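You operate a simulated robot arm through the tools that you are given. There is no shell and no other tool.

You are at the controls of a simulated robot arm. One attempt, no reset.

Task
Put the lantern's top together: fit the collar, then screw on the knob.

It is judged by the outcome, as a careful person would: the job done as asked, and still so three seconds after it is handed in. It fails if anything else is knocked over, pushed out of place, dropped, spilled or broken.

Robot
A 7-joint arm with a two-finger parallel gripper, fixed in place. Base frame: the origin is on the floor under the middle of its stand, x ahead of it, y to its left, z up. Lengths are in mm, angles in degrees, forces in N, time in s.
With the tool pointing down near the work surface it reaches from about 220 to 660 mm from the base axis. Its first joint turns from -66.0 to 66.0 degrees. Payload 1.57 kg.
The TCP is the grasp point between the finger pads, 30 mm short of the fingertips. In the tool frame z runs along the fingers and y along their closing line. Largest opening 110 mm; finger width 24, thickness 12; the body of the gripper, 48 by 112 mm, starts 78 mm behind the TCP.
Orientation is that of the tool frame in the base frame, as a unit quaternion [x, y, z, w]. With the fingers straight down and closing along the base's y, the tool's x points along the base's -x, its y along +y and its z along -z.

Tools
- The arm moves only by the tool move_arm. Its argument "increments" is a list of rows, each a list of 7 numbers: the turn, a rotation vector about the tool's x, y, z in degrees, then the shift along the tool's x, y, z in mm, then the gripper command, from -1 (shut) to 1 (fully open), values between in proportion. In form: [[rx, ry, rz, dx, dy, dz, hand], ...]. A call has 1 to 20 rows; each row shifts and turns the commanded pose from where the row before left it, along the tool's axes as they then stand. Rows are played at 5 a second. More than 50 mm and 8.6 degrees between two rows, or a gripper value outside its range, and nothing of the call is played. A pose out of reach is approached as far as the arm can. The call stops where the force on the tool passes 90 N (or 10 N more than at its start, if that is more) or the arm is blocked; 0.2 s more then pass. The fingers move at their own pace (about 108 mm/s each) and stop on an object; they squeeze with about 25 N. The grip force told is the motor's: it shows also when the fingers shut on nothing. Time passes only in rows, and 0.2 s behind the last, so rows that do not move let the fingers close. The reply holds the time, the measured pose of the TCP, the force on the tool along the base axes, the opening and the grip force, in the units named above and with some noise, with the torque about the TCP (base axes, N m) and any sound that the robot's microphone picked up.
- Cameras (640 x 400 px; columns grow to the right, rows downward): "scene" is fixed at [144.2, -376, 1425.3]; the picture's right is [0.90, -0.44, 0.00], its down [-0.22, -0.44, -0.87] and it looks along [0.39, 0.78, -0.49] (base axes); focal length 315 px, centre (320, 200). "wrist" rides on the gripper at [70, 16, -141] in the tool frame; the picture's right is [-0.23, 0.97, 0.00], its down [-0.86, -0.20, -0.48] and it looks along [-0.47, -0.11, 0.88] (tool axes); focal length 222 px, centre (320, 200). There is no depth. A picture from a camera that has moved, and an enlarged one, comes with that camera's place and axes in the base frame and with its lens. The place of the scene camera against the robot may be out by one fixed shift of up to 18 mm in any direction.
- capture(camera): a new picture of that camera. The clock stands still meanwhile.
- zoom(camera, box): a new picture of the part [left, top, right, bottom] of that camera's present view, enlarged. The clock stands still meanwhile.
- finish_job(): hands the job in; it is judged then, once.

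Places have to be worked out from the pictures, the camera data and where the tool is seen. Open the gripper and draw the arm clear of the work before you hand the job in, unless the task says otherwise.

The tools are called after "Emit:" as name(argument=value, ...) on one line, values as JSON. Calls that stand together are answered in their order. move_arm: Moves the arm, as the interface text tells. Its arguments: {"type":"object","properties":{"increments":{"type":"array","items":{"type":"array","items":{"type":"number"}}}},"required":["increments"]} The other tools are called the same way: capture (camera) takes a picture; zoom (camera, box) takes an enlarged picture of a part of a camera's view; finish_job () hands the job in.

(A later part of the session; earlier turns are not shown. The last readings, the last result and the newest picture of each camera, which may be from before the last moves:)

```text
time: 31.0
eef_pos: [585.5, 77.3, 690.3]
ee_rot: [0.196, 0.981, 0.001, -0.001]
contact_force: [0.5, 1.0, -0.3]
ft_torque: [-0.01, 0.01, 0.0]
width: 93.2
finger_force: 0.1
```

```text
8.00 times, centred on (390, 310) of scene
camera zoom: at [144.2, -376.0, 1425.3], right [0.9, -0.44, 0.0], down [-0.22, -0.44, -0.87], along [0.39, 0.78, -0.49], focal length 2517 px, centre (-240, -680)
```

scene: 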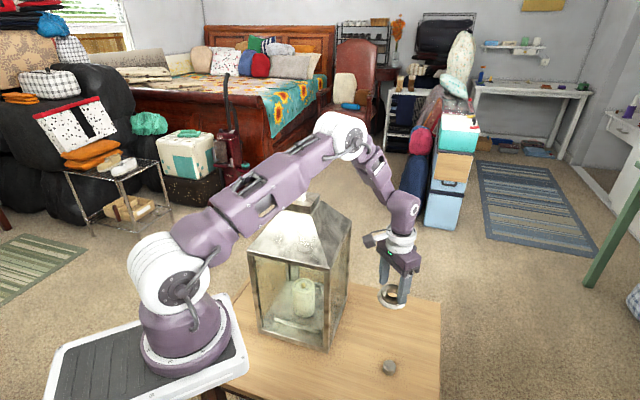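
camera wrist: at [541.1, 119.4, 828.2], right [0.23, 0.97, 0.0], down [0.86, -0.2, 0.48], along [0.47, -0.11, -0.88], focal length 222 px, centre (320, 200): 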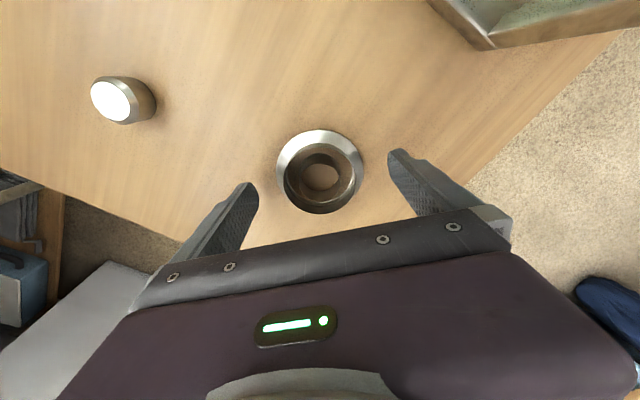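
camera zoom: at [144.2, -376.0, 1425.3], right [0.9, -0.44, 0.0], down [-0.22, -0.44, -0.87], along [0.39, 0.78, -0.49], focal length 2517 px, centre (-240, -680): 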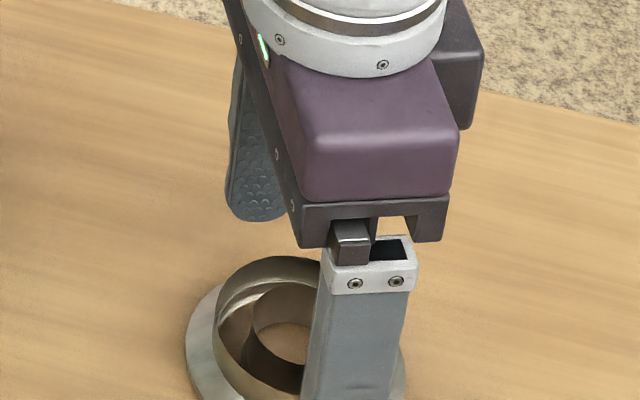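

In the tool frame the collar centre sits about 1.6 mm in -x and 1.2 mm in +y. I'll correct that, go 9 mm deeper and close again.

Emit:
move_arm(increments=[[0, 0, 0, -1.6, 1.2, 3, 0.7], [0, 0, 0, 0, 0, 3, 0.7], [0, 0, 0, 0, 0, 3, 0.7], [0, 0, 0, 0, 0, 0, 0.7]])

Emit:
move_arm(increments=[[0, 0, 0, 0, 0, 0, 0.3], [0, 0, 0, 0, 0, 0, 0.15], [0, 0, 0, 0, 0, 0, 0.0], [0, 0, 0, 0, 0, 0, -0.5], [0, 0, 0, 0, 0, 0, -1], [0, 0, 0, 0, 0, 0, -1]])

Emit:
zoom(camera="wrist", box=[240, 100, 400, 220])

Emit:
zoom(camera="scene", box=[360, 295, 420, 345])

```text
time: 32.0
eef_pos: [587.2, 77.8, 681.7]
ee_rot: [0.195, 0.981, 0.0, 0.001]
contact_force: [0.5, 0.4, 0.3]
ft_torque: [-0.06, -0.03, 0.02]
width: 93.6
finger_force: 0.0
```

```text
time: 33.4
eef_pos: [587.4, 78.4, 681.0]
ee_rot: [0.196, 0.981, 0.001, 0.0]
contact_force: [1.0, -0.4, 0.4]
ft_torque: [-0.02, -0.01, 0.02]
width: 64.5
finger_force: 25.1
```

```text
3.33 times, centred on (320, 160) of wrist
camera zoom: at [529.3, 119.0, 823.6], right [0.58, 0.81, 0.0], down [0.71, -0.51, 0.48], along [0.39, -0.28, -0.88], focal length 740 px, centre (320, 333)
```

zoom: 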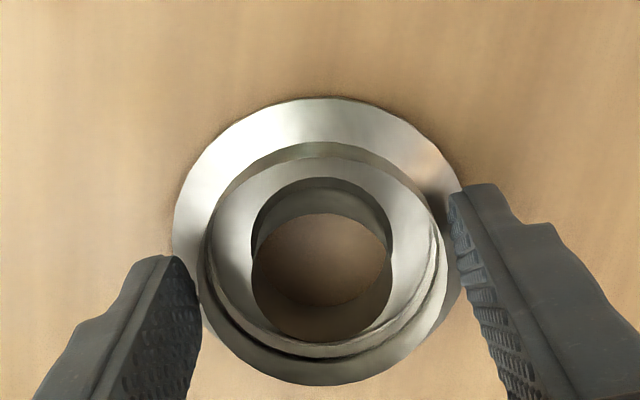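

```text
8.00 times, centred on (390, 320) of scene
camera zoom: at [144.2, -376.0, 1425.3], right [0.9, -0.44, 0.0], down [-0.22, -0.44, -0.87], along [0.39, 0.78, -0.49], focal length 2517 px, centre (-240, -760)
```

zoom: 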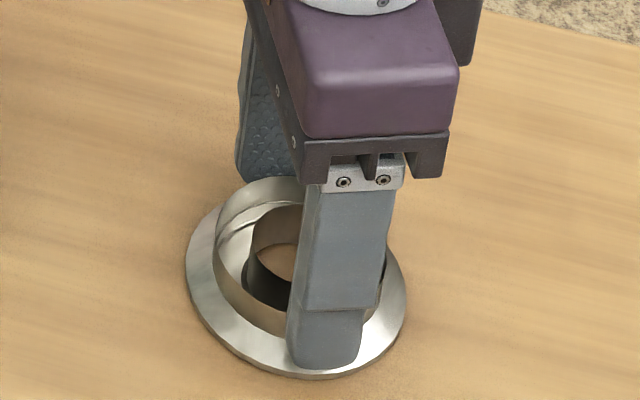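

The width is again about 64.5 mm, so the neck really is round at that size. The grip is now deep and the collar is centred within about 0.5–1 mm. I'll lift, rotate back to zero yaw and carry it above the post at TCP z≈1186.

Emit:
move_arm(increments=[[0, 0, 0, 0, 0, -10, -1], [0, 0, 0, 0, 0, -30, -1], [0, 0, -7.5, 0, 0, -33, -1], [0, 0, -7.5, 0, 0, -33, -1], [0, 0, -7.5, 0, 0, -33, -1], [0, 0, 0, 14, -10, -42, -1], [0, 0, 0, 14, -10, -42, -1], [0, 0, 0, 14, -10, -42, -1], [0, 0, 0, 14, -10, -42, -1], [0, 0, 0, 14, -10, -42, -1], [0, 0, 0, 14, -10, -42, -1], [0, 0, 0, 14, -10, -42, -1], [0, 0, 0, 14, -10, -42, -1], [0, 0, 0, 0, 0, -30, -1], [0, 0, 0, 12, 39, 0, -1], [0, 0, 0, 12, 39, 0, -1], [0, 0, 0, 12, 39, 0, -1], [0, 0, 0, 12, 39, 0, -1], [0, 0, 0, 12, 39, 0, -1], [0, 0, 0, 12, 39, 0, -1]])

Emit:
capture(camera="wrist")

Emit:
capture(camera="scene")

```text
time: 37.6
eef_pos: [402.5, 232.4, 1187.3]
ee_rot: [0.0, 1.0, 0.0, 0.0]
contact_force: [-0.3, 0.5, -1.2]
ft_torque: [-0.02, 0.02, -0.03]
width: 64.5
finger_force: 25.4
```

```text
taken
camera wrist: at [333.5, 248.8, 1328.8], right [0.23, 0.97, 0.0], down [0.85, -0.2, 0.48], along [0.47, -0.11, -0.88], focal length 222 px, centre (320, 200)
```

wrist: 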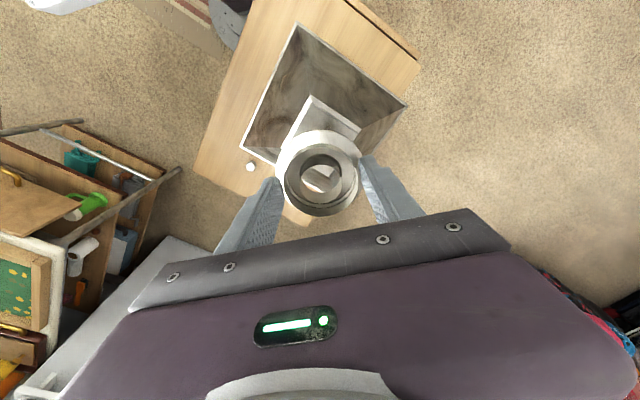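

```text
taken
```

scene: 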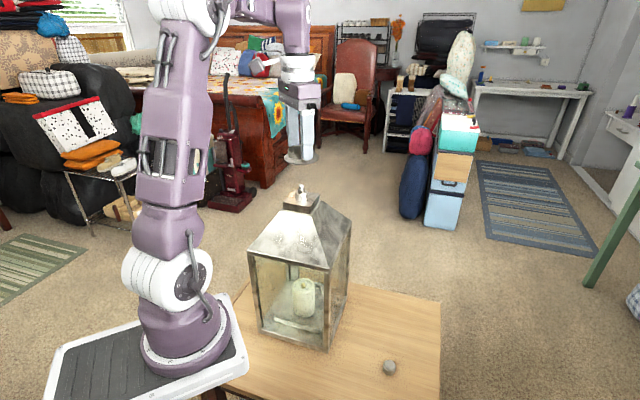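

I'm above the post. I'll zoom both cameras to judge the collar's alignment with it.

Emit:
zoom(camera="scene", box=[255, 130, 345, 215])

Emit:
zoom(camera="wrist", box=[270, 90, 370, 220])

```text
4.71 times, centred on (300, 172) of scene
camera zoom: at [144.2, -376.0, 1425.3], right [0.9, -0.44, 0.0], down [-0.22, -0.44, -0.87], along [0.39, 0.78, -0.49], focal length 1481 px, centre (414, 329)
```

zoom: 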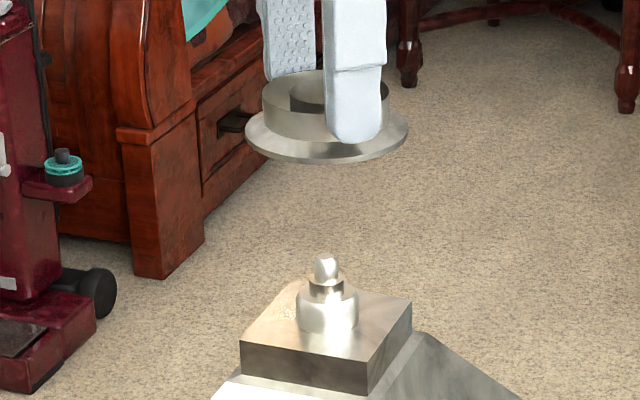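

```text
3.08 times, centred on (320, 155) of wrist
camera zoom: at [333.5, 248.8, 1328.8], right [0.23, 0.97, 0.0], down [0.85, -0.2, 0.48], along [0.47, -0.11, -0.88], focal length 684 px, centre (320, 338)
```

zoom: 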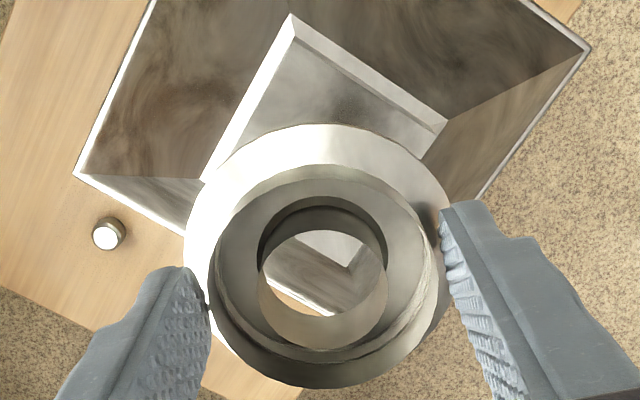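

In the scene view the collar axis is about 2.4 mm to the image-right of the post axis. I'll correct by (-2.1, +1.1) and descend to about 10 mm above the stud, to check through the bore with the wrist camera.

Emit:
move_arm(increments=[[0, 0, 0, 2.1, 1.1, 15, -1], [0, 0, 0, 0, 0, 20, -1], [0, 0, 0, 0, 0, 10, -1], [0, 0, 0, 0, 0, 0, -1], [0, 0, 0, 0, 0, 0, -1]])

Emit:
zoom(camera="scene", box=[270, 150, 330, 210])

Emit:
zoom(camera="wrist", box=[270, 90, 370, 220])

```text
time: 38.8
eef_pos: [402.5, 233.0, 1141.9]
ee_rot: [0.0, 1.0, 0.0, 0.0]
contact_force: [-0.4, 0.2, -0.7]
ft_torque: [-0.02, 0.0, 0.03]
width: 64.4
finger_force: 24.9
```

```text
6.67 times, centred on (300, 180) of scene
camera zoom: at [144.2, -376.0, 1425.3], right [0.9, -0.44, 0.0], down [-0.22, -0.44, -0.87], along [0.39, 0.78, -0.49], focal length 2098 px, centre (453, 333)
```

zoom: 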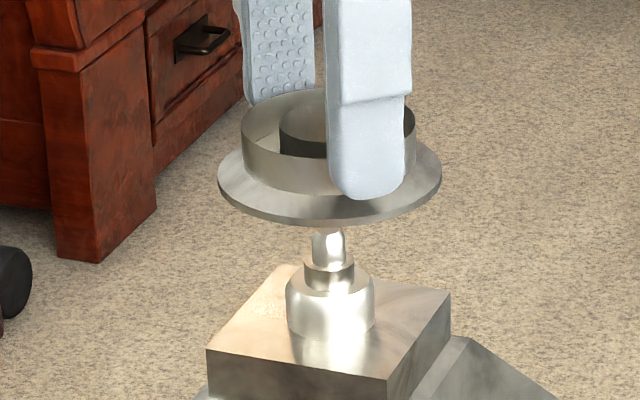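

```text
3.08 times, centred on (320, 155) of wrist
camera zoom: at [332.2, 248.8, 1283.6], right [0.23, 0.97, 0.0], down [0.86, -0.2, 0.48], along [0.47, -0.11, -0.88], focal length 684 px, centre (320, 338)
```

zoom: 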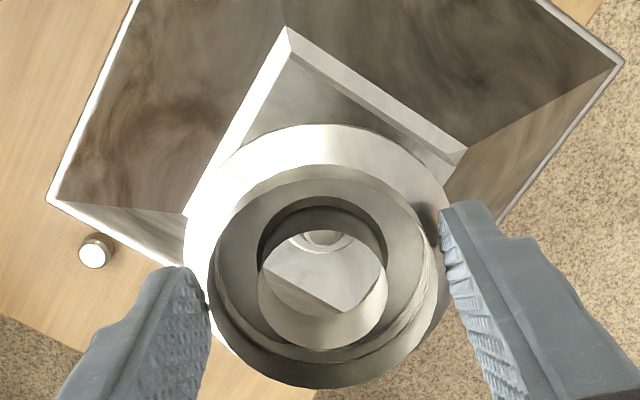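

The collar is still about 1.3 mm to the image-right. I'll correct again and descend 10 mm more, so the stud comes into view through the bore.

Emit:
move_arm(increments=[[0, 0, 0, 1.2, 0.6, 5, -1], [0, 0, 0, 0, 0, 5, -1], [0, 0, 0, 0, 0, 0, -1], [0, 0, 0, 0, 0, 0, -1]])

Emit:
zoom(camera="scene", box=[275, 160, 325, 210])

Emit:
zoom(camera="wrist", box=[295, 150, 345, 205])

```text
time: 39.8
eef_pos: [400.1, 233.4, 1132.4]
ee_rot: [0.0, 1.0, 0.0, 0.0]
contact_force: [-0.4, 0.0, -0.3]
ft_torque: [-0.02, -0.02, 0.02]
width: 64.6
finger_force: 25.1
```

```text
8.00 times, centred on (300, 185) of scene
camera zoom: at [144.2, -376.0, 1425.3], right [0.9, -0.44, 0.0], down [-0.22, -0.44, -0.87], along [0.39, 0.78, -0.49], focal length 2517 px, centre (480, 320)
```

zoom: 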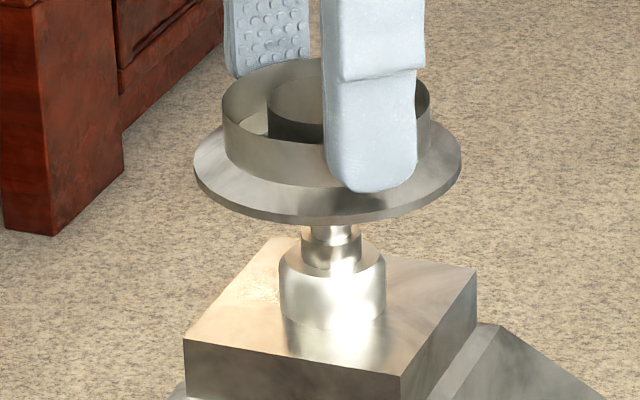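

```text
7.27 times, centred on (320, 178) of wrist
camera zoom: at [330.9, 249.4, 1273.4], right [0.23, 0.97, 0.0], down [0.86, -0.2, 0.48], along [0.47, -0.11, -0.88], focal length 1615 px, centre (320, 364)
```

zoom: 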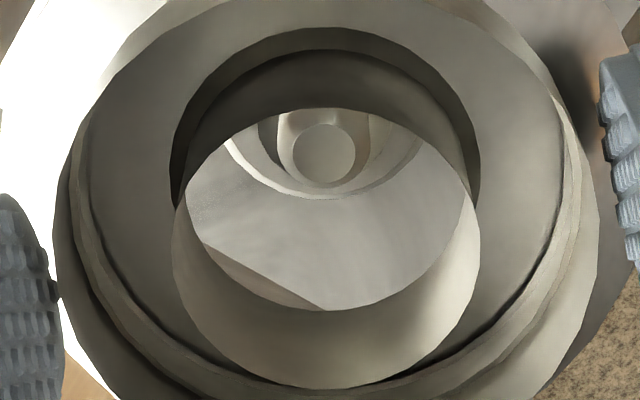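

The collar and stud are now within about 0.8 mm of each other in both views. I'll nudge by (+0.7, -0.2) and descend past the stud towards the boss, watching the forces.

Emit:
move_arm(increments=[[0, 0, 0, -0.7, -0.2, 3, -1], [0, 0, 0, 0, 0, 5, -1], [0, 0, 0, 0, 0, 5, -1], [0, 0, 0, 0, 0, 5, -1], [0, 0, 0, 0, 0, 4, -1], [0, 0, 0, 0, 0, 0, -1]])

Emit:
zoom(camera="scene", box=[275, 160, 325, 210])

Emit:
zoom(camera="wrist", box=[295, 150, 345, 205])

```text
time: 41.2
eef_pos: [400.3, 232.5, 1111.2]
ee_rot: [-0.001, 1.0, 0.0, 0.0]
contact_force: [-0.3, 0.9, -0.4]
ft_torque: [-0.01, 0.01, 0.02]
width: 64.3
finger_force: 25.3
```

```text
8.00 times, centred on (300, 185) of scene
camera zoom: at [144.2, -376.0, 1425.3], right [0.9, -0.44, 0.0], down [-0.22, -0.44, -0.87], along [0.39, 0.78, -0.49], focal length 2517 px, centre (480, 320)
```

zoom: 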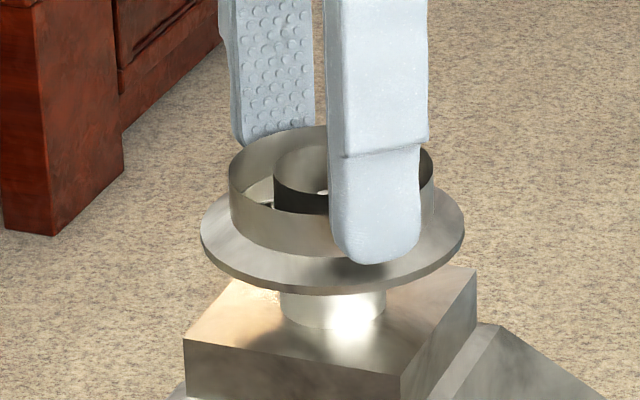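

```text
7.27 times, centred on (320, 178) of wrist
camera zoom: at [331.3, 248.6, 1251.5], right [0.23, 0.97, 0.0], down [0.86, -0.2, 0.48], along [0.47, -0.11, -0.88], focal length 1615 px, centre (320, 364)
```

zoom: 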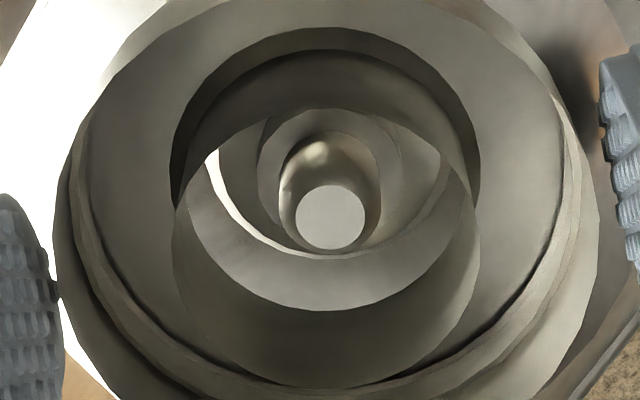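

The stud now appears within 0.5 mm of the bore axis. I'll shift +0.4 in y and continue down over the boss in small steps.

Emit:
move_arm(increments=[[0, 0, 0, 0, 0.4, 3, -1], [0, 0, 0, 0, 0, 2, -1], [0, 0, 0, 0, 0, 2, -1], [0, 0, 0, 0, 0, 2, -1], [0, 0, 0, 0, 0, 2, -1], [0, 0, 0, 0, 0, 2, -1], [0, 0, 0, 0, 0, 0, -1]])

Emit:
zoom(camera="scene", box=[275, 160, 325, 210])

Emit:
zoom(camera="wrist", box=[295, 150, 345, 205])

```text
time: 42.8
eef_pos: [400.0, 233.6, 1096.6]
ee_rot: [-0.001, 1.0, 0.0, 0.0]
contact_force: [-0.5, -0.8, 0.3]
ft_torque: [0.02, -0.02, 0.0]
width: 64.0
finger_force: 24.5
```

```text
8.00 times, centred on (300, 185) of scene
camera zoom: at [144.2, -376.0, 1425.3], right [0.9, -0.44, 0.0], down [-0.22, -0.44, -0.87], along [0.39, 0.78, -0.49], focal length 2517 px, centre (480, 320)
```

zoom: 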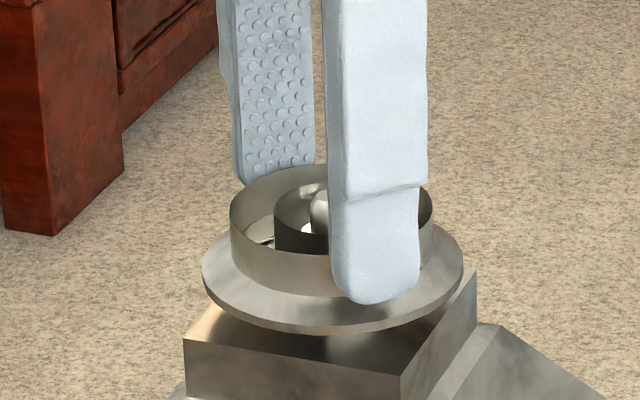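

```text
7.27 times, centred on (320, 178) of wrist
camera zoom: at [331.2, 249.1, 1238.5], right [0.23, 0.97, 0.0], down [0.86, -0.2, 0.48], along [0.47, -0.11, -0.88], focal length 1615 px, centre (320, 364)
```

zoom: 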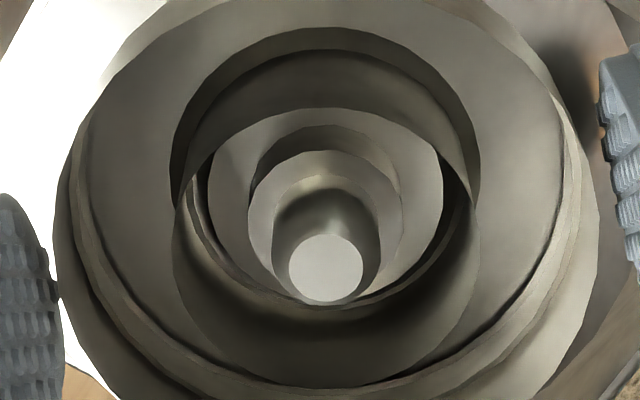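

No contact force so far, and the boss has entered the bore nicely centred. I'll continue down in small steps until it seats.

Emit:
move_arm(increments=[[0, 0, 0, 0, 0, 2, -1], [0, 0, 0, 0, 0, 2, -1], [0, 0, 0, 0, 0, 1, -1], [0, 0, 0, 0, 0, 0, -1]])

Emit:
zoom(camera="scene", box=[275, 160, 325, 210])

```text
time: 43.8
eef_pos: [400.6, 234.0, 1092.5]
ee_rot: [0.0, 1.0, 0.0, 0.0]
contact_force: [-0.3, -1.7, 0.5]
ft_torque: [0.01, -0.01, -0.01]
width: 63.7
finger_force: 25.1
```

```text
8.00 times, centred on (300, 185) of scene
camera zoom: at [144.2, -376.0, 1425.3], right [0.9, -0.44, 0.0], down [-0.22, -0.44, -0.87], along [0.39, 0.78, -0.49], focal length 2517 px, centre (480, 320)
```

zoom: 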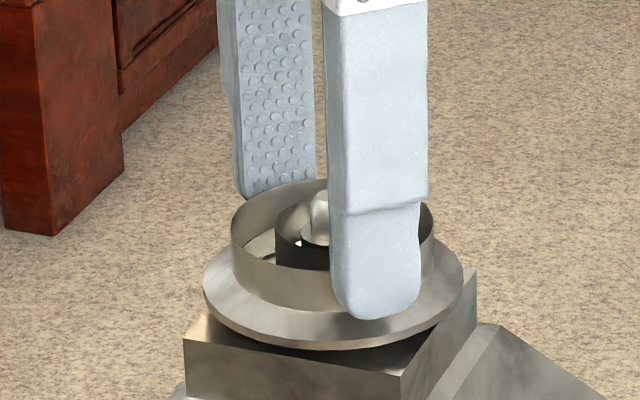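

There is still no seating force. I'll continue in 1 mm steps.

Emit:
move_arm(increments=[[0, 0, 0, 0, 0, 1, -1], [0, 0, 0, 0, 0, 1, -1], [0, 0, 0, 0, 0, 1, -1], [0, 0, 0, 0, 0, 0, -1]])

Emit:
zoom(camera="scene", box=[275, 160, 325, 210])

```text
time: 44.8
eef_pos: [400.1, 233.5, 1087.5]
ee_rot: [0.0, 1.0, 0.0, 0.001]
contact_force: [-0.2, 0.5, -0.1]
ft_torque: [0.0, 0.0, 0.02]
width: 63.9
finger_force: 24.8
```

```text
8.00 times, centred on (300, 185) of scene
camera zoom: at [144.2, -376.0, 1425.3], right [0.9, -0.44, 0.0], down [-0.22, -0.44, -0.87], along [0.39, 0.78, -0.49], focal length 2517 px, centre (480, 320)
```

zoom: 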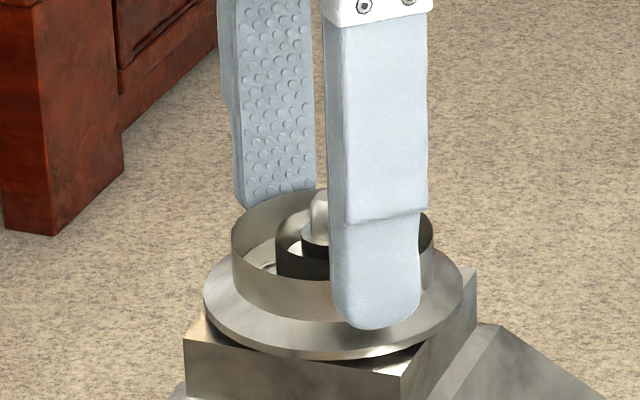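

Emit:
move_arm(increments=[[0, 0, 0, 0, 0, 1, -1], [0, 0, 0, 0, 0, 1, -1], [0, 0, 0, 0, 0, 0, -1]])

Emit:
zoom(camera="scene", box=[275, 160, 325, 210])

```text
time: 45.6
eef_pos: [399.8, 232.8, 1087.3]
ee_rot: [0.001, 1.0, 0.001, 0.0]
contact_force: [-3.4, 0.8, 19.9]
ft_torque: [-0.07, 0.02, -0.37]
width: 64.1
finger_force: 25.5
```

```text
8.00 times, centred on (300, 185) of scene
camera zoom: at [143.9, -376.2, 1425.3], right [0.9, -0.44, 0.0], down [-0.22, -0.44, -0.87], along [0.39, 0.78, -0.49], focal length 2517 px, centre (480, 320)
```

zoom: 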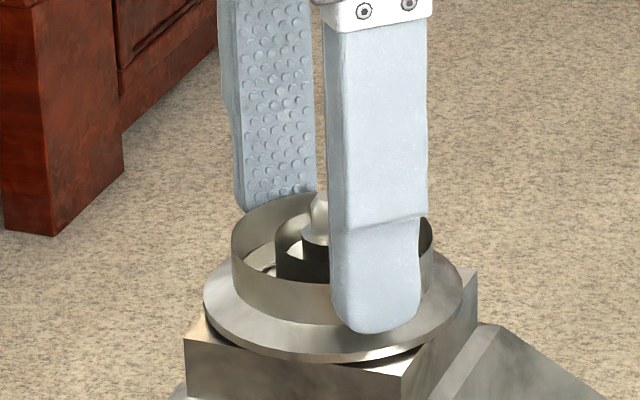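

There is 20 N of contact at the expected seating height, so the collar is seated on the cap. I'll relax the push, open the fingers gently and look.

Emit:
move_arm(increments=[[0, 0, 0, 0, 0, -1, -1], [0, 0, 0, 0, 0, 0, 0.25], [0, 0, 0, 0, 0, 0, 0.5], [0, 0, 0, 0, 0, 0, 0.7], [0, 0, 0, 0, 0, 0, 0.7]])

Emit:
zoom(camera="scene", box=[275, 160, 325, 210])

Emit:
zoom(camera="wrist", box=[270, 130, 370, 210])

```text
time: 46.8
eef_pos: [400.6, 233.2, 1088.1]
ee_rot: [0.0, 1.0, 0.0, 0.0]
contact_force: [-0.7, 0.3, -0.1]
ft_torque: [-0.01, -0.02, 0.02]
width: 93.6
finger_force: 0.1
```

```text
8.00 times, centred on (300, 185) of scene
camera zoom: at [144.2, -376.0, 1425.3], right [0.9, -0.44, 0.0], down [-0.22, -0.44, -0.87], along [0.39, 0.78, -0.49], focal length 2517 px, centre (480, 320)
```

zoom: 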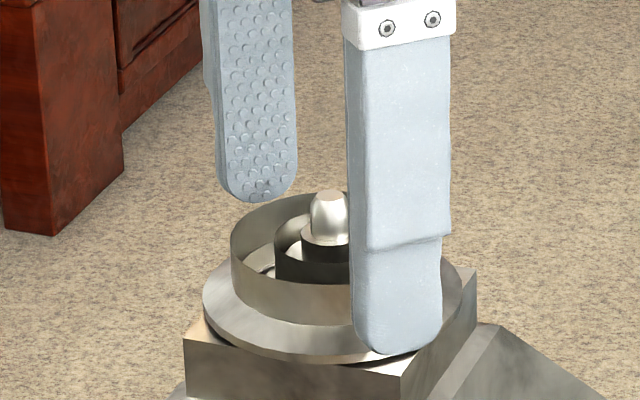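

```text
5.00 times, centred on (320, 170) of wrist
camera zoom: at [331.1, 249.2, 1229.4], right [0.23, 0.97, 0.0], down [0.86, -0.2, 0.48], along [0.47, -0.11, -0.88], focal length 1111 px, centre (320, 350)
```

zoom: 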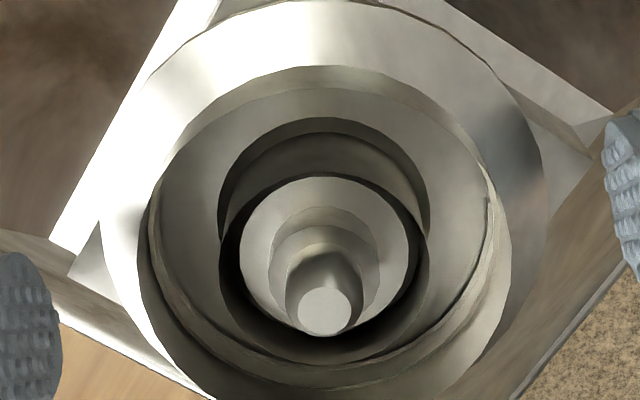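

The collar sits on the boss, flat and concentric, and it's released. I'll rise straight up, clear the lantern and go to above the knob.

Emit:
move_arm(increments=[[0, 0, 0, 0, 0, -25, 0.8], [0, 0, 0, 0, 0, -40, 1], [0, 0, 0, 0, 0, -40, 1], [0, 0, 0, -12, -39, 0, 1], [0, 0, 0, -12, -39, 0, 1], [0, 0, 0, -12, -39, 0, 1], [0, 0, 0, -12, -39, 0, 1], [0, 0, 0, -12, -39, 0, 1], [0, 0, 0, -12, -39, 0, 1], [0, 0, 0, -5, -2, 43, 1], [0, 0, 0, -5, -2, 43, 1], [0, 0, 0, -5, -2, 43, 1], [0, 0, 0, -5, -2, 43, 1], [0, 0, 0, -5, -2, 43, 1], [0, 0, 0, -5, -2, 43, 1], [0, 0, 0, -5, -2, 43, 1], [0, 0, 0, -5, -2, 43, 1], [0, 0, 0, -5, -2, 43, 1], [0, 0, 0, -5, -2, 43, 1], [0, 0, 0, 0, 0, 0, 1]])

Emit:
capture(camera="wrist")

Emit:
capture(camera="scene")

Emit:
zoom(camera="scene", box=[280, 175, 320, 215])

```text
time: 51.0
eef_pos: [522.2, -20.2, 763.2]
ee_rot: [0.0, 1.0, 0.0, 0.0]
contact_force: [0.3, 0.6, -0.6]
ft_torque: [0.0, 0.01, 0.0]
width: 109.8
finger_force: 0.1
```

```text
taken
camera wrist: at [452.9, -4.4, 903.9], right [0.23, 0.97, 0.0], down [0.85, -0.2, 0.48], along [0.47, -0.11, -0.88], focal length 222 px, centre (320, 200)
```

wrist: 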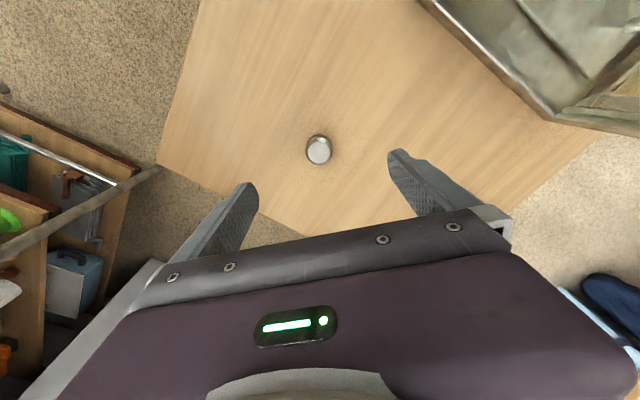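

```text
taken
```

scene: 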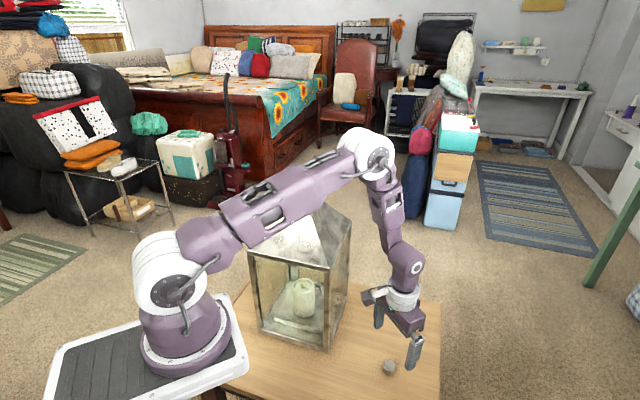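

```text
10.00 times, centred on (300, 195) of scene
camera zoom: at [144.2, -376.0, 1425.3], right [0.9, -0.44, 0.0], down [-0.22, -0.44, -0.87], along [0.39, 0.78, -0.49], focal length 3147 px, centre (520, 250)
```

zoom: 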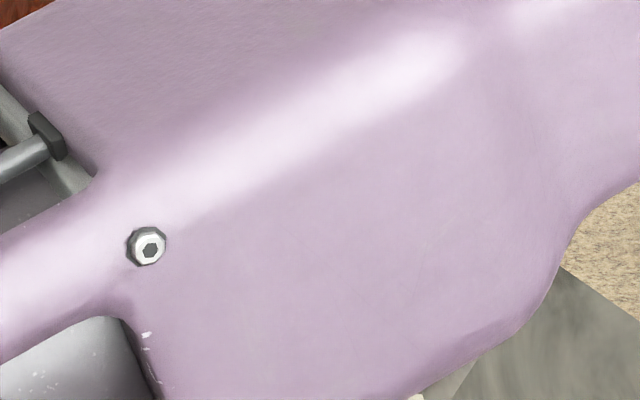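

The arm hides the lantern top here, which is fine. I'll zoom the wrist camera on the knob for its exact position.

Emit:
zoom(camera="wrist", box=[295, 125, 345, 175])

Emit:
zoom(camera="scene", box=[370, 350, 410, 385])

```text
8.00 times, centred on (320, 150) of wrist
camera zoom: at [452.9, -4.4, 903.9], right [0.23, 0.97, 0.0], down [0.85, -0.2, 0.48], along [0.47, -0.11, -0.88], focal length 1777 px, centre (320, 600)
```

zoom: 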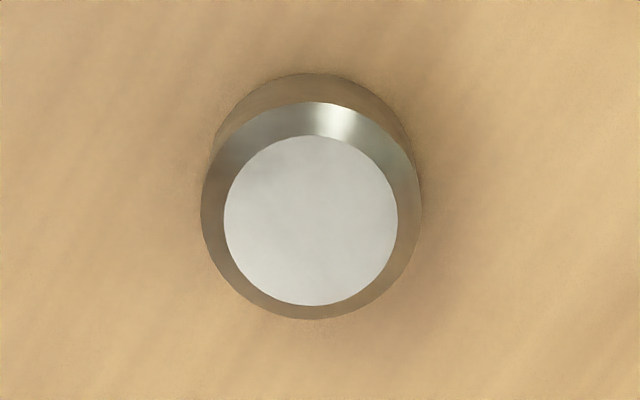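

```text
11.43 times, centred on (390, 368) of scene
camera zoom: at [144.2, -376.0, 1425.3], right [0.9, -0.44, 0.0], down [-0.22, -0.44, -0.87], along [0.39, 0.78, -0.49], focal length 3596 px, centre (-480, -1714)
```

zoom: 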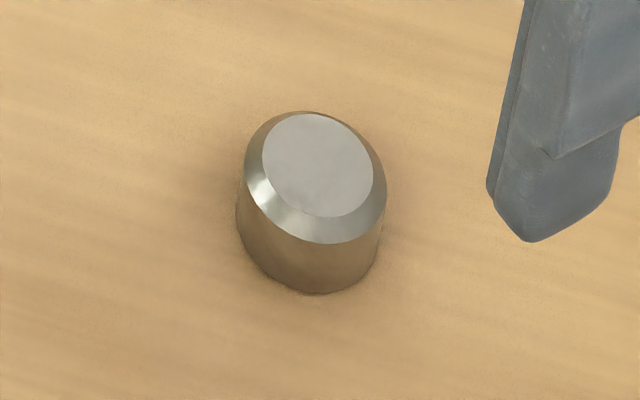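

The knob is at tool offset (+0.8, -1.3), with its top at z≈662. It is about 31 mm in diameter and 23 mm tall. Screwing on needs clockwise (+rz) turns, so I'll pre-rotate the wrist to -88° here to gain range and check that it's reachable.

Emit:
move_arm(increments=[[0, 0, 0, 0.8, -1.3, 0, 1], [0, 0, -8, 0, 0, 0, 1], [0, 0, -8, 0, 0, 0, 1], [0, 0, -8, 0, 0, 0, 1], [0, 0, -8, 0, 0, 0, 1], [0, 0, -8, 0, 0, 0, 1], [0, 0, -8, 0, 0, 0, 1], [0, 0, -8, 0, 0, 0, 1], [0, 0, -8, 0, 0, 0, 1], [0, 0, -8, 0, 0, 0, 1], [0, 0, -8, 0, 0, 0, 1], [0, 0, -8, 0, 0, 0, 1], [0, 0, 0, 0, 0, 0, 1], [0, 0, 0, 0, 0, 0, 1]])

Emit:
zoom(camera="wrist", box=[280, 115, 360, 185])

Emit:
capture(camera="scene")

```text
time: 54.0
eef_pos: [522.0, -23.2, 762.0]
ee_rot: [-0.695, 0.719, 0.0, 0.0]
contact_force: [0.2, -0.1, -0.2]
ft_torque: [0.02, 0.03, -0.02]
width: 110.1
finger_force: 0.0
```

```text
5.71 times, centred on (320, 150) of wrist
camera zoom: at [503.5, -91.6, 904.5], right [-0.97, 0.26, 0.0], down [0.23, 0.85, 0.48], along [0.12, 0.46, -0.88], focal length 1269 px, centre (320, 486)
```

zoom: 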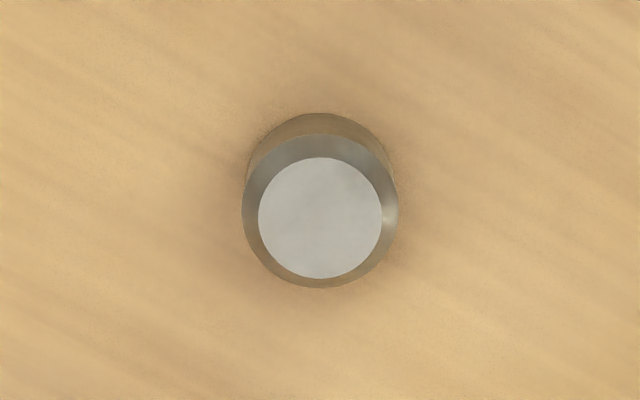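

```text
taken
```

scene: 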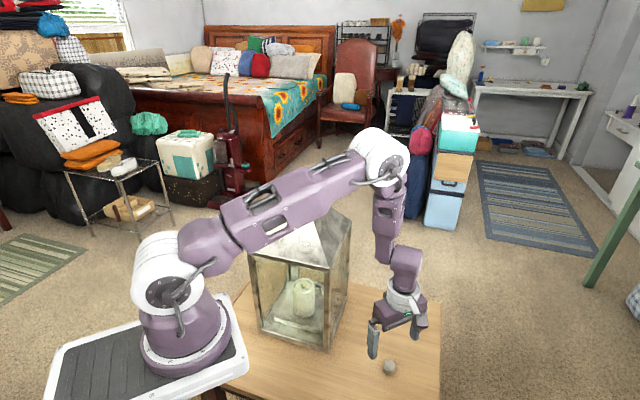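

At -88° yaw the knob is centred within 0.3 mm. I'll descend so the fingertips end about 5.5 mm above the table.

Emit:
move_arm(increments=[[0, 0, 0, -0.3, -0.3, 30, 1], [0, 0, 0, 0, 0, 30, 0.6], [0, 0, 0, 0, 0, 15, 0.4], [0, 0, 0, 0, 0, 8, 0.4], [0, 0, 0, 0, 0, 3.5, 0.4], [0, 0, 0, 0, 0, 0, 0.4]])

Emit:
zoom(camera="wrist", box=[260, 120, 380, 210])

Emit:
zoom(camera="scene", box=[360, 330, 420, 385])

```text
time: 55.4
eef_pos: [522.2, -22.4, 675.4]
ee_rot: [-0.695, 0.719, 0.0, 0.001]
contact_force: [-0.8, 0.4, -0.1]
ft_torque: [-0.01, 0.0, 0.01]
width: 77.0
finger_force: 0.0
```

```text
4.44 times, centred on (320, 165) of wrist
camera zoom: at [504.4, -91.6, 817.9], right [-0.97, 0.26, 0.0], down [0.23, 0.85, 0.48], along [0.13, 0.46, -0.88], focal length 987 px, centre (320, 356)
```

zoom: 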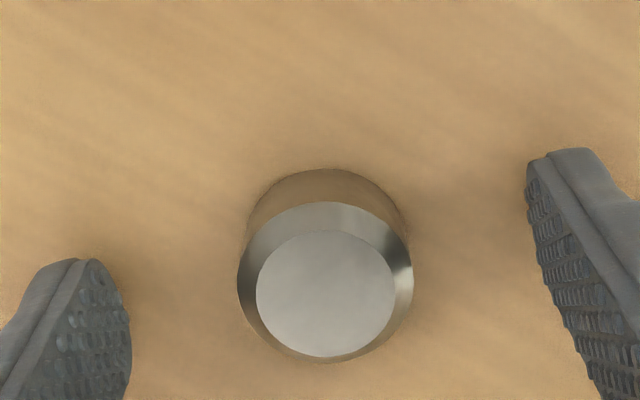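

```text
7.27 times, centred on (390, 358) of scene
camera zoom: at [144.2, -376.0, 1425.3], right [0.9, -0.44, 0.0], down [-0.22, -0.44, -0.87], along [0.39, 0.78, -0.49], focal length 2288 px, centre (-189, -946)
```

zoom: 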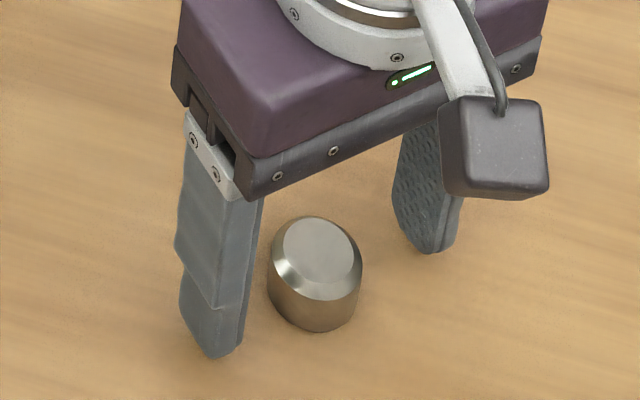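

The knob is centred to 0.2 mm across the pads, so I'm closing on it.

Emit:
move_arm(increments=[[0, 0, 0, 0, 0, 0, 0.1], [0, 0, 0, 0, 0, 0, -0.2], [0, 0, 0, 0, 0, 0, -0.35], [0, 0, 0, 0, 0, 0, -0.6], [0, 0, 0, 0, 0, 0, -1], [0, 0, 0, 0, 0, 0, -1]])

Emit:
zoom(camera="wrist", box=[260, 120, 380, 210])

Emit:
zoom(camera="scene", box=[360, 330, 420, 385])

```text
time: 56.8
eef_pos: [522.5, -21.3, 675.6]
ee_rot: [-0.695, 0.719, 0.0, -0.001]
contact_force: [0.5, 0.0, 0.3]
ft_torque: [0.0, 0.03, 0.0]
width: 29.5
finger_force: 24.9
```

```text
4.44 times, centred on (320, 165) of wrist
camera zoom: at [504.4, -91.5, 817.9], right [-0.97, 0.26, 0.0], down [0.23, 0.85, 0.48], along [0.12, 0.46, -0.88], focal length 987 px, centre (320, 356)
```

zoom: 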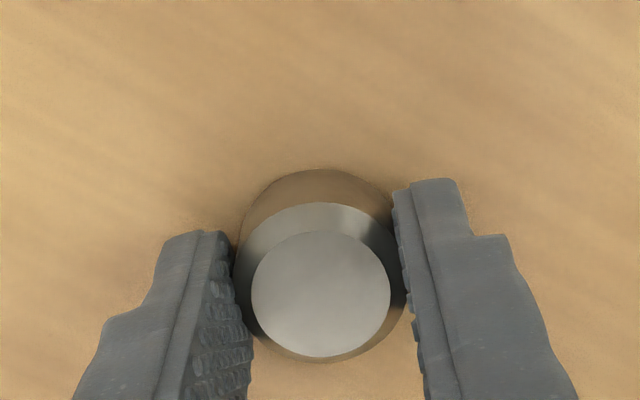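

```text
7.27 times, centred on (390, 358) of scene
camera zoom: at [144.2, -376.0, 1425.3], right [0.9, -0.44, 0.0], down [-0.22, -0.44, -0.87], along [0.39, 0.78, -0.49], focal length 2288 px, centre (-189, -946)
```

zoom: 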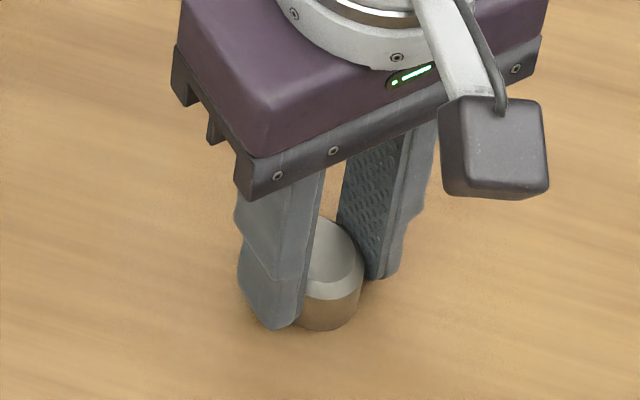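

The knob is gripped at 29.5 mm. I'll lift it straight, retreat upward and carry it to above the post.

Emit:
move_arm(increments=[[0, 0, 0, 0, 0, -10, -1], [0, 0, 0, 0, 0, -30, -1], [0, 0, 0, 0.16, 4.5, -43, -1], [0, 0, 0, 0.16, 4.5, -43, -1], [0, 0, 0, 0.16, 4.5, -43, -1], [0, 0, 0, 0.16, 4.5, -43, -1], [0, 0, 0, 0.16, 4.5, -43, -1], [0, 0, 0, 0.16, 4.5, -43, -1], [0, 0, 0, 0.16, 4.5, -43, -1], [0, 0, 0, 0.16, 4.5, -43, -1], [0, 0, 0, 0.16, 4.5, -43, -1], [0, 0, 0, 0.16, 4.5, -43, -1], [0, 0, 0, 0, 0, -30, -1], [0, 0, 0, 0, 0, 0, -1]])

Emit:
capture(camera="wrist")

Emit:
capture(camera="scene")

Emit:
zoom(camera="scene", box=[275, 170, 325, 215])

```text
time: 59.8
eef_pos: [476.5, -21.3, 1178.2]
ee_rot: [-0.694, 0.72, -0.001, 0.0]
contact_force: [-0.1, 0.8, 0.1]
ft_torque: [-0.01, -0.01, -0.01]
width: 29.7
finger_force: 25.4
```

```text
taken
camera wrist: at [458.1, -90.4, 1319.2], right [-0.97, 0.26, 0.0], down [0.23, 0.85, 0.48], along [0.12, 0.46, -0.88], focal length 222 px, centre (320, 200)
```

wrist: 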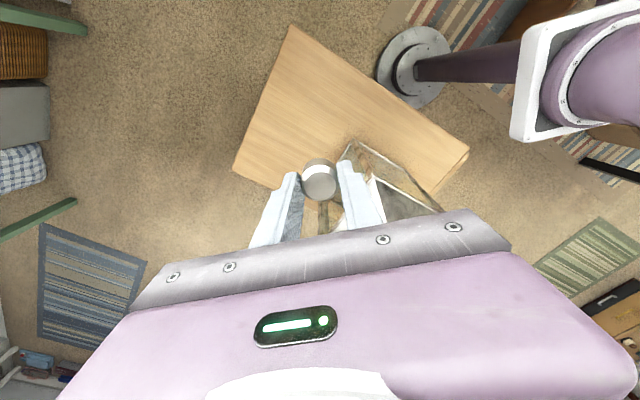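

```text
taken
```

scene: 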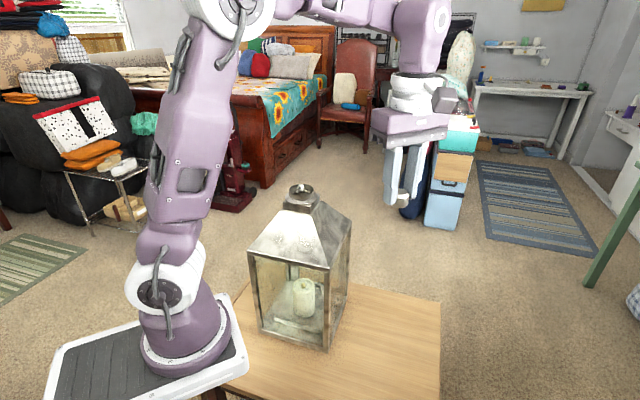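

```text
8.89 times, centred on (300, 192) of scene
camera zoom: at [144.2, -376.0, 1425.3], right [0.9, -0.44, 0.0], down [-0.22, -0.44, -0.87], along [0.39, 0.78, -0.49], focal length 2797 px, centre (498, 267)
```

zoom: 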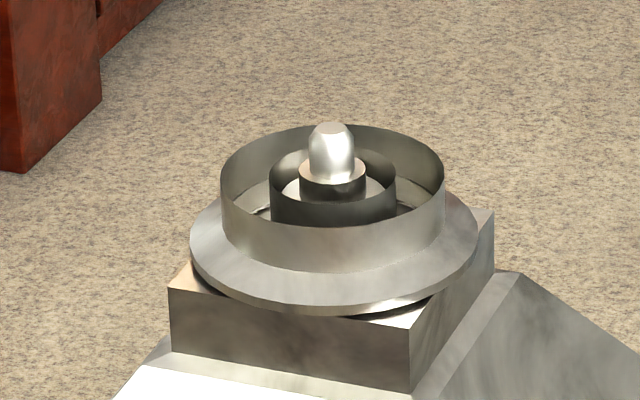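

The collar sits flat and concentric on the cap. Before mounting the knob I'll tilt it to the scene camera and check the hole on its underside.

Emit:
move_arm(increments=[[-2.75, 7.1, 0, 0, 0, 0, -1], [-2.75, 7.1, 0, 0, 0, 0, -1], [-2.75, 7.1, 0, 0, 0, 0, -1], [-2.75, 7.1, 0, 0, 0, 0, -1], [-2.75, 7.1, 0, 0, 0, 0, -1], [-2.75, 7.1, 0, 0, 0, 0, -1], [-2.75, 7.1, 0, 0, 0, 0, -1], [-2.75, 7.1, 0, 0, 0, 0, -1], [0, 0, 0, 0, 0, 0, -1]])

Emit:
capture(camera="scene")

```text
time: 61.8
eef_pos: [477.4, -22.1, 1176.8]
ee_rot: [-0.598, 0.62, -0.197, -0.468]
contact_force: [0.3, 0.4, -0.4]
ft_torque: [0.01, 0.03, 0.0]
width: 29.4
finger_force: 25.1
```

```text
taken
```

scene: 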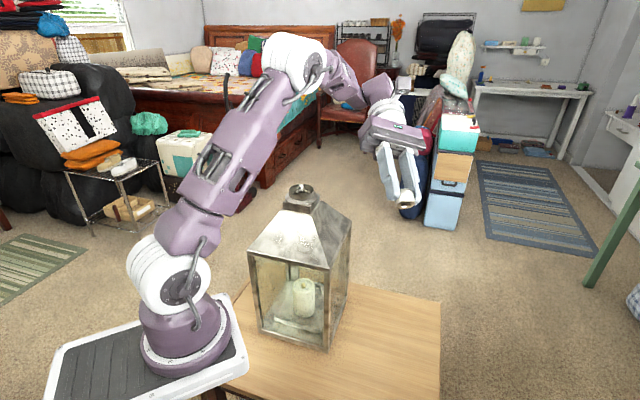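

Emit:
zoom(camera="scene", box=[380, 180, 430, 222])

```text
9.52 times, centred on (405, 201) of scene
camera zoom: at [144.2, -376.0, 1425.3], right [0.9, -0.44, 0.0], down [-0.22, -0.44, -0.87], along [0.39, 0.78, -0.49], focal length 2997 px, centre (-490, 190)
```

zoom: 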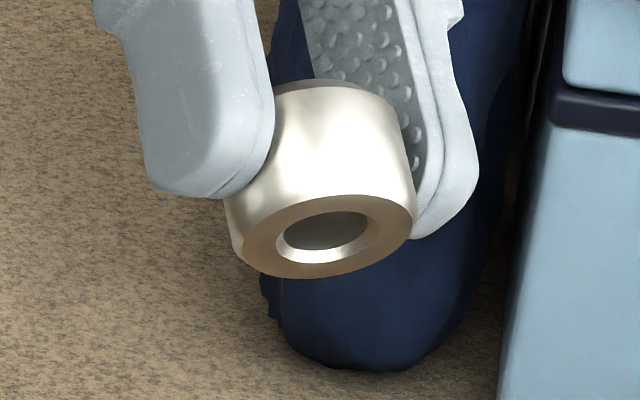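

The knob's underside has a chamfered hole, the same style of lead-in as on the collar's flange side, so both orientations are right. I'll untilt and carry the knob over the post.

Emit:
move_arm(increments=[[2.75, -7.1, 0, 0, 0, 0, -1], [2.75, -7.1, 0, 0, 0, 0, -1], [2.75, -7.1, 0, 0, 0, 0, -1], [2.75, -7.1, 0, 0, 0, 0, -1], [2.75, -7.1, 0, 0, 0, 0, -1], [2.75, -7.1, 0, 0, 0, 0, -1], [2.75, -7.1, 0, 0, 0, 0, -1], [2.75, -7.1, 0, 0, 0, 0, -1], [0, 0, 0, -36, 12, 0, -1], [0, 0, 0, -36, 12, 0, -1], [0, 0, 0, -36, 12, 0, -1], [0, 0, 0, -36, 12, 0, -1], [0, 0, 0, -36, 12, 0, -1], [0, 0, 0, -36, 12, 0, -1], [0, 0, 0, -36, 12, 0, -1], [0, 0, 0, 0, 0, 0, -1], [0, 0, 0, 0, 0, 0, -1]])

Emit:
zoom(camera="scene", box=[265, 130, 335, 215])

Emit:
capture(camera="wrist")

Emit:
capture(camera="scene")

```text
time: 65.4
eef_pos: [402.1, 234.8, 1176.9]
ee_rot: [-0.695, 0.719, 0.001, 0.001]
contact_force: [0.4, -0.8, 0.2]
ft_torque: [0.01, 0.01, 0.01]
width: 29.2
finger_force: 24.5
```

```text
4.71 times, centred on (300, 172) of scene
camera zoom: at [144.2, -376.0, 1425.3], right [0.9, -0.44, 0.0], down [-0.22, -0.44, -0.87], along [0.39, 0.78, -0.49], focal length 1481 px, centre (414, 329)
```

zoom: 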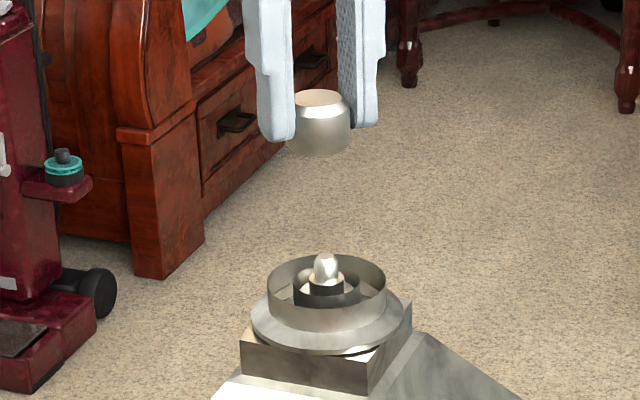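

```text
taken
camera wrist: at [383.5, 165.2, 1318.4], right [-0.97, 0.26, 0.0], down [0.23, 0.85, 0.48], along [0.12, 0.46, -0.88], focal length 222 px, centre (320, 200)
```

wrist: 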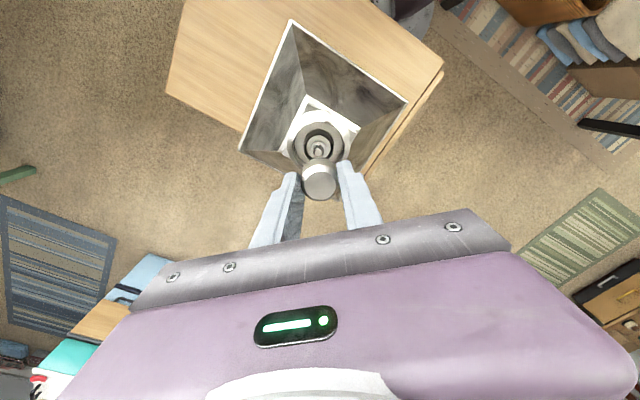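

```text
taken
```

scene: 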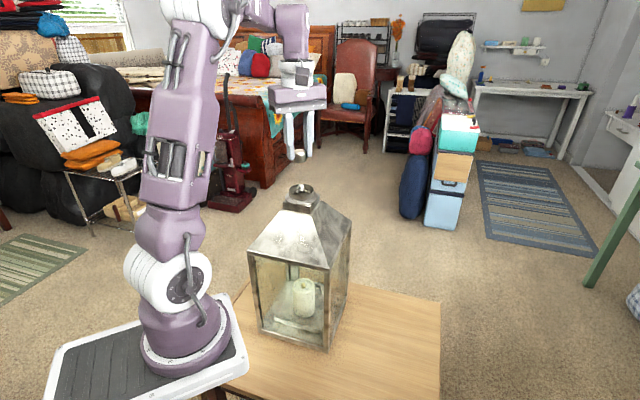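

The lateral alignment in the scene view looks right. I'll zoom the wrist camera to compare the knob and stud positions in the tool frame.

Emit:
zoom(camera="wrist", box=[280, 115, 360, 205])

Emit:
zoom(camera="wrist", box=[305, 130, 335, 165])

```text
4.44 times, centred on (320, 160) of wrist
camera zoom: at [383.5, 165.2, 1318.4], right [-0.97, 0.26, 0.0], down [0.23, 0.85, 0.48], along [0.12, 0.46, -0.88], focal length 987 px, centre (320, 378)
```

zoom: 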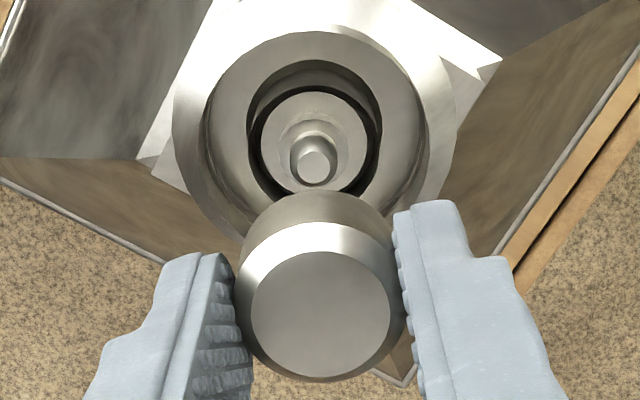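

```text
11.43 times, centred on (320, 148) of wrist
camera zoom: at [383.5, 165.2, 1318.4], right [-0.97, 0.26, 0.0], down [0.23, 0.85, 0.48], along [0.12, 0.46, -0.88], focal length 2538 px, centre (320, 800)
```

zoom: 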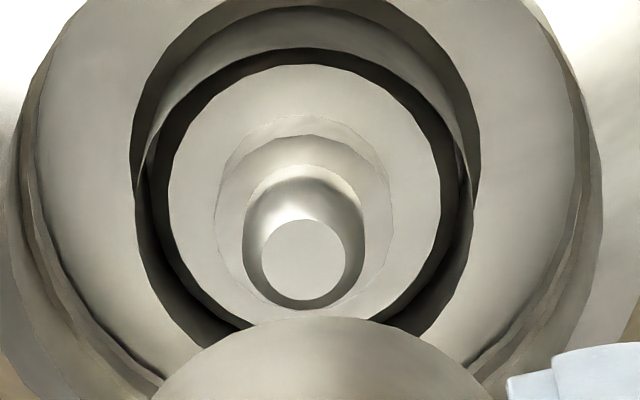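

The wrist view puts the stud at tool (1.9, -1.4) and the knob at (0.5, 0). I'll move most of that difference, descend to about 10 mm above the stud and measure again.

Emit:
move_arm(increments=[[0, 0, 0, 1.0, -1.0, 15, -1], [0, 0, 0, 0, 0, 20, -1], [0, 0, 0, 0, 0, 15, -1], [0, 0, 0, 0, 0, 0, -1], [0, 0, 0, 0, 0, 0, -1]])

Emit:
zoom(camera="scene", box=[275, 160, 325, 210])

Emit:
zoom(camera="wrist", box=[280, 115, 360, 205])

```text
time: 66.6
eef_pos: [403.7, 231.0, 1126.3]
ee_rot: [-0.695, 0.719, 0.0, 0.001]
contact_force: [-0.1, -1.0, 0.2]
ft_torque: [-0.02, -0.01, -0.02]
width: 29.2
finger_force: 25.3
```

```text
8.00 times, centred on (300, 185) of scene
camera zoom: at [144.2, -376.0, 1425.3], right [0.9, -0.44, 0.0], down [-0.22, -0.44, -0.87], along [0.39, 0.78, -0.49], focal length 2517 px, centre (480, 320)
```

zoom: 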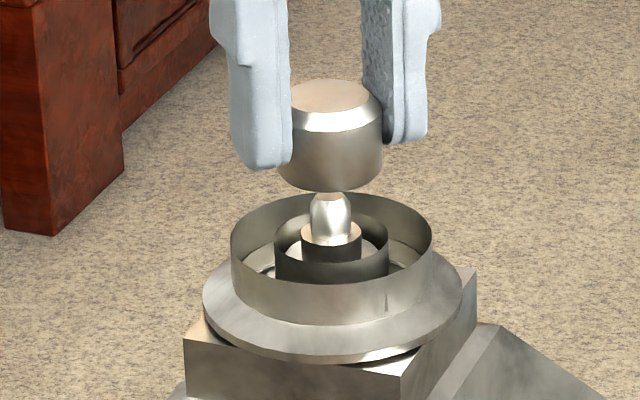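

```text
4.44 times, centred on (320, 160) of wrist
camera zoom: at [384.6, 162.5, 1267.9], right [-0.97, 0.26, 0.0], down [0.23, 0.85, 0.48], along [0.12, 0.46, -0.88], focal length 987 px, centre (320, 378)
```

zoom: 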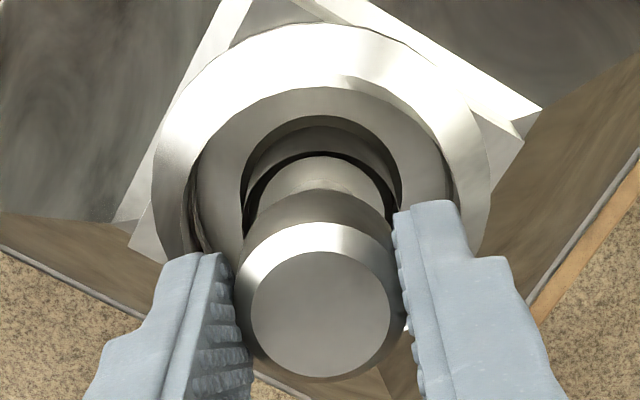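

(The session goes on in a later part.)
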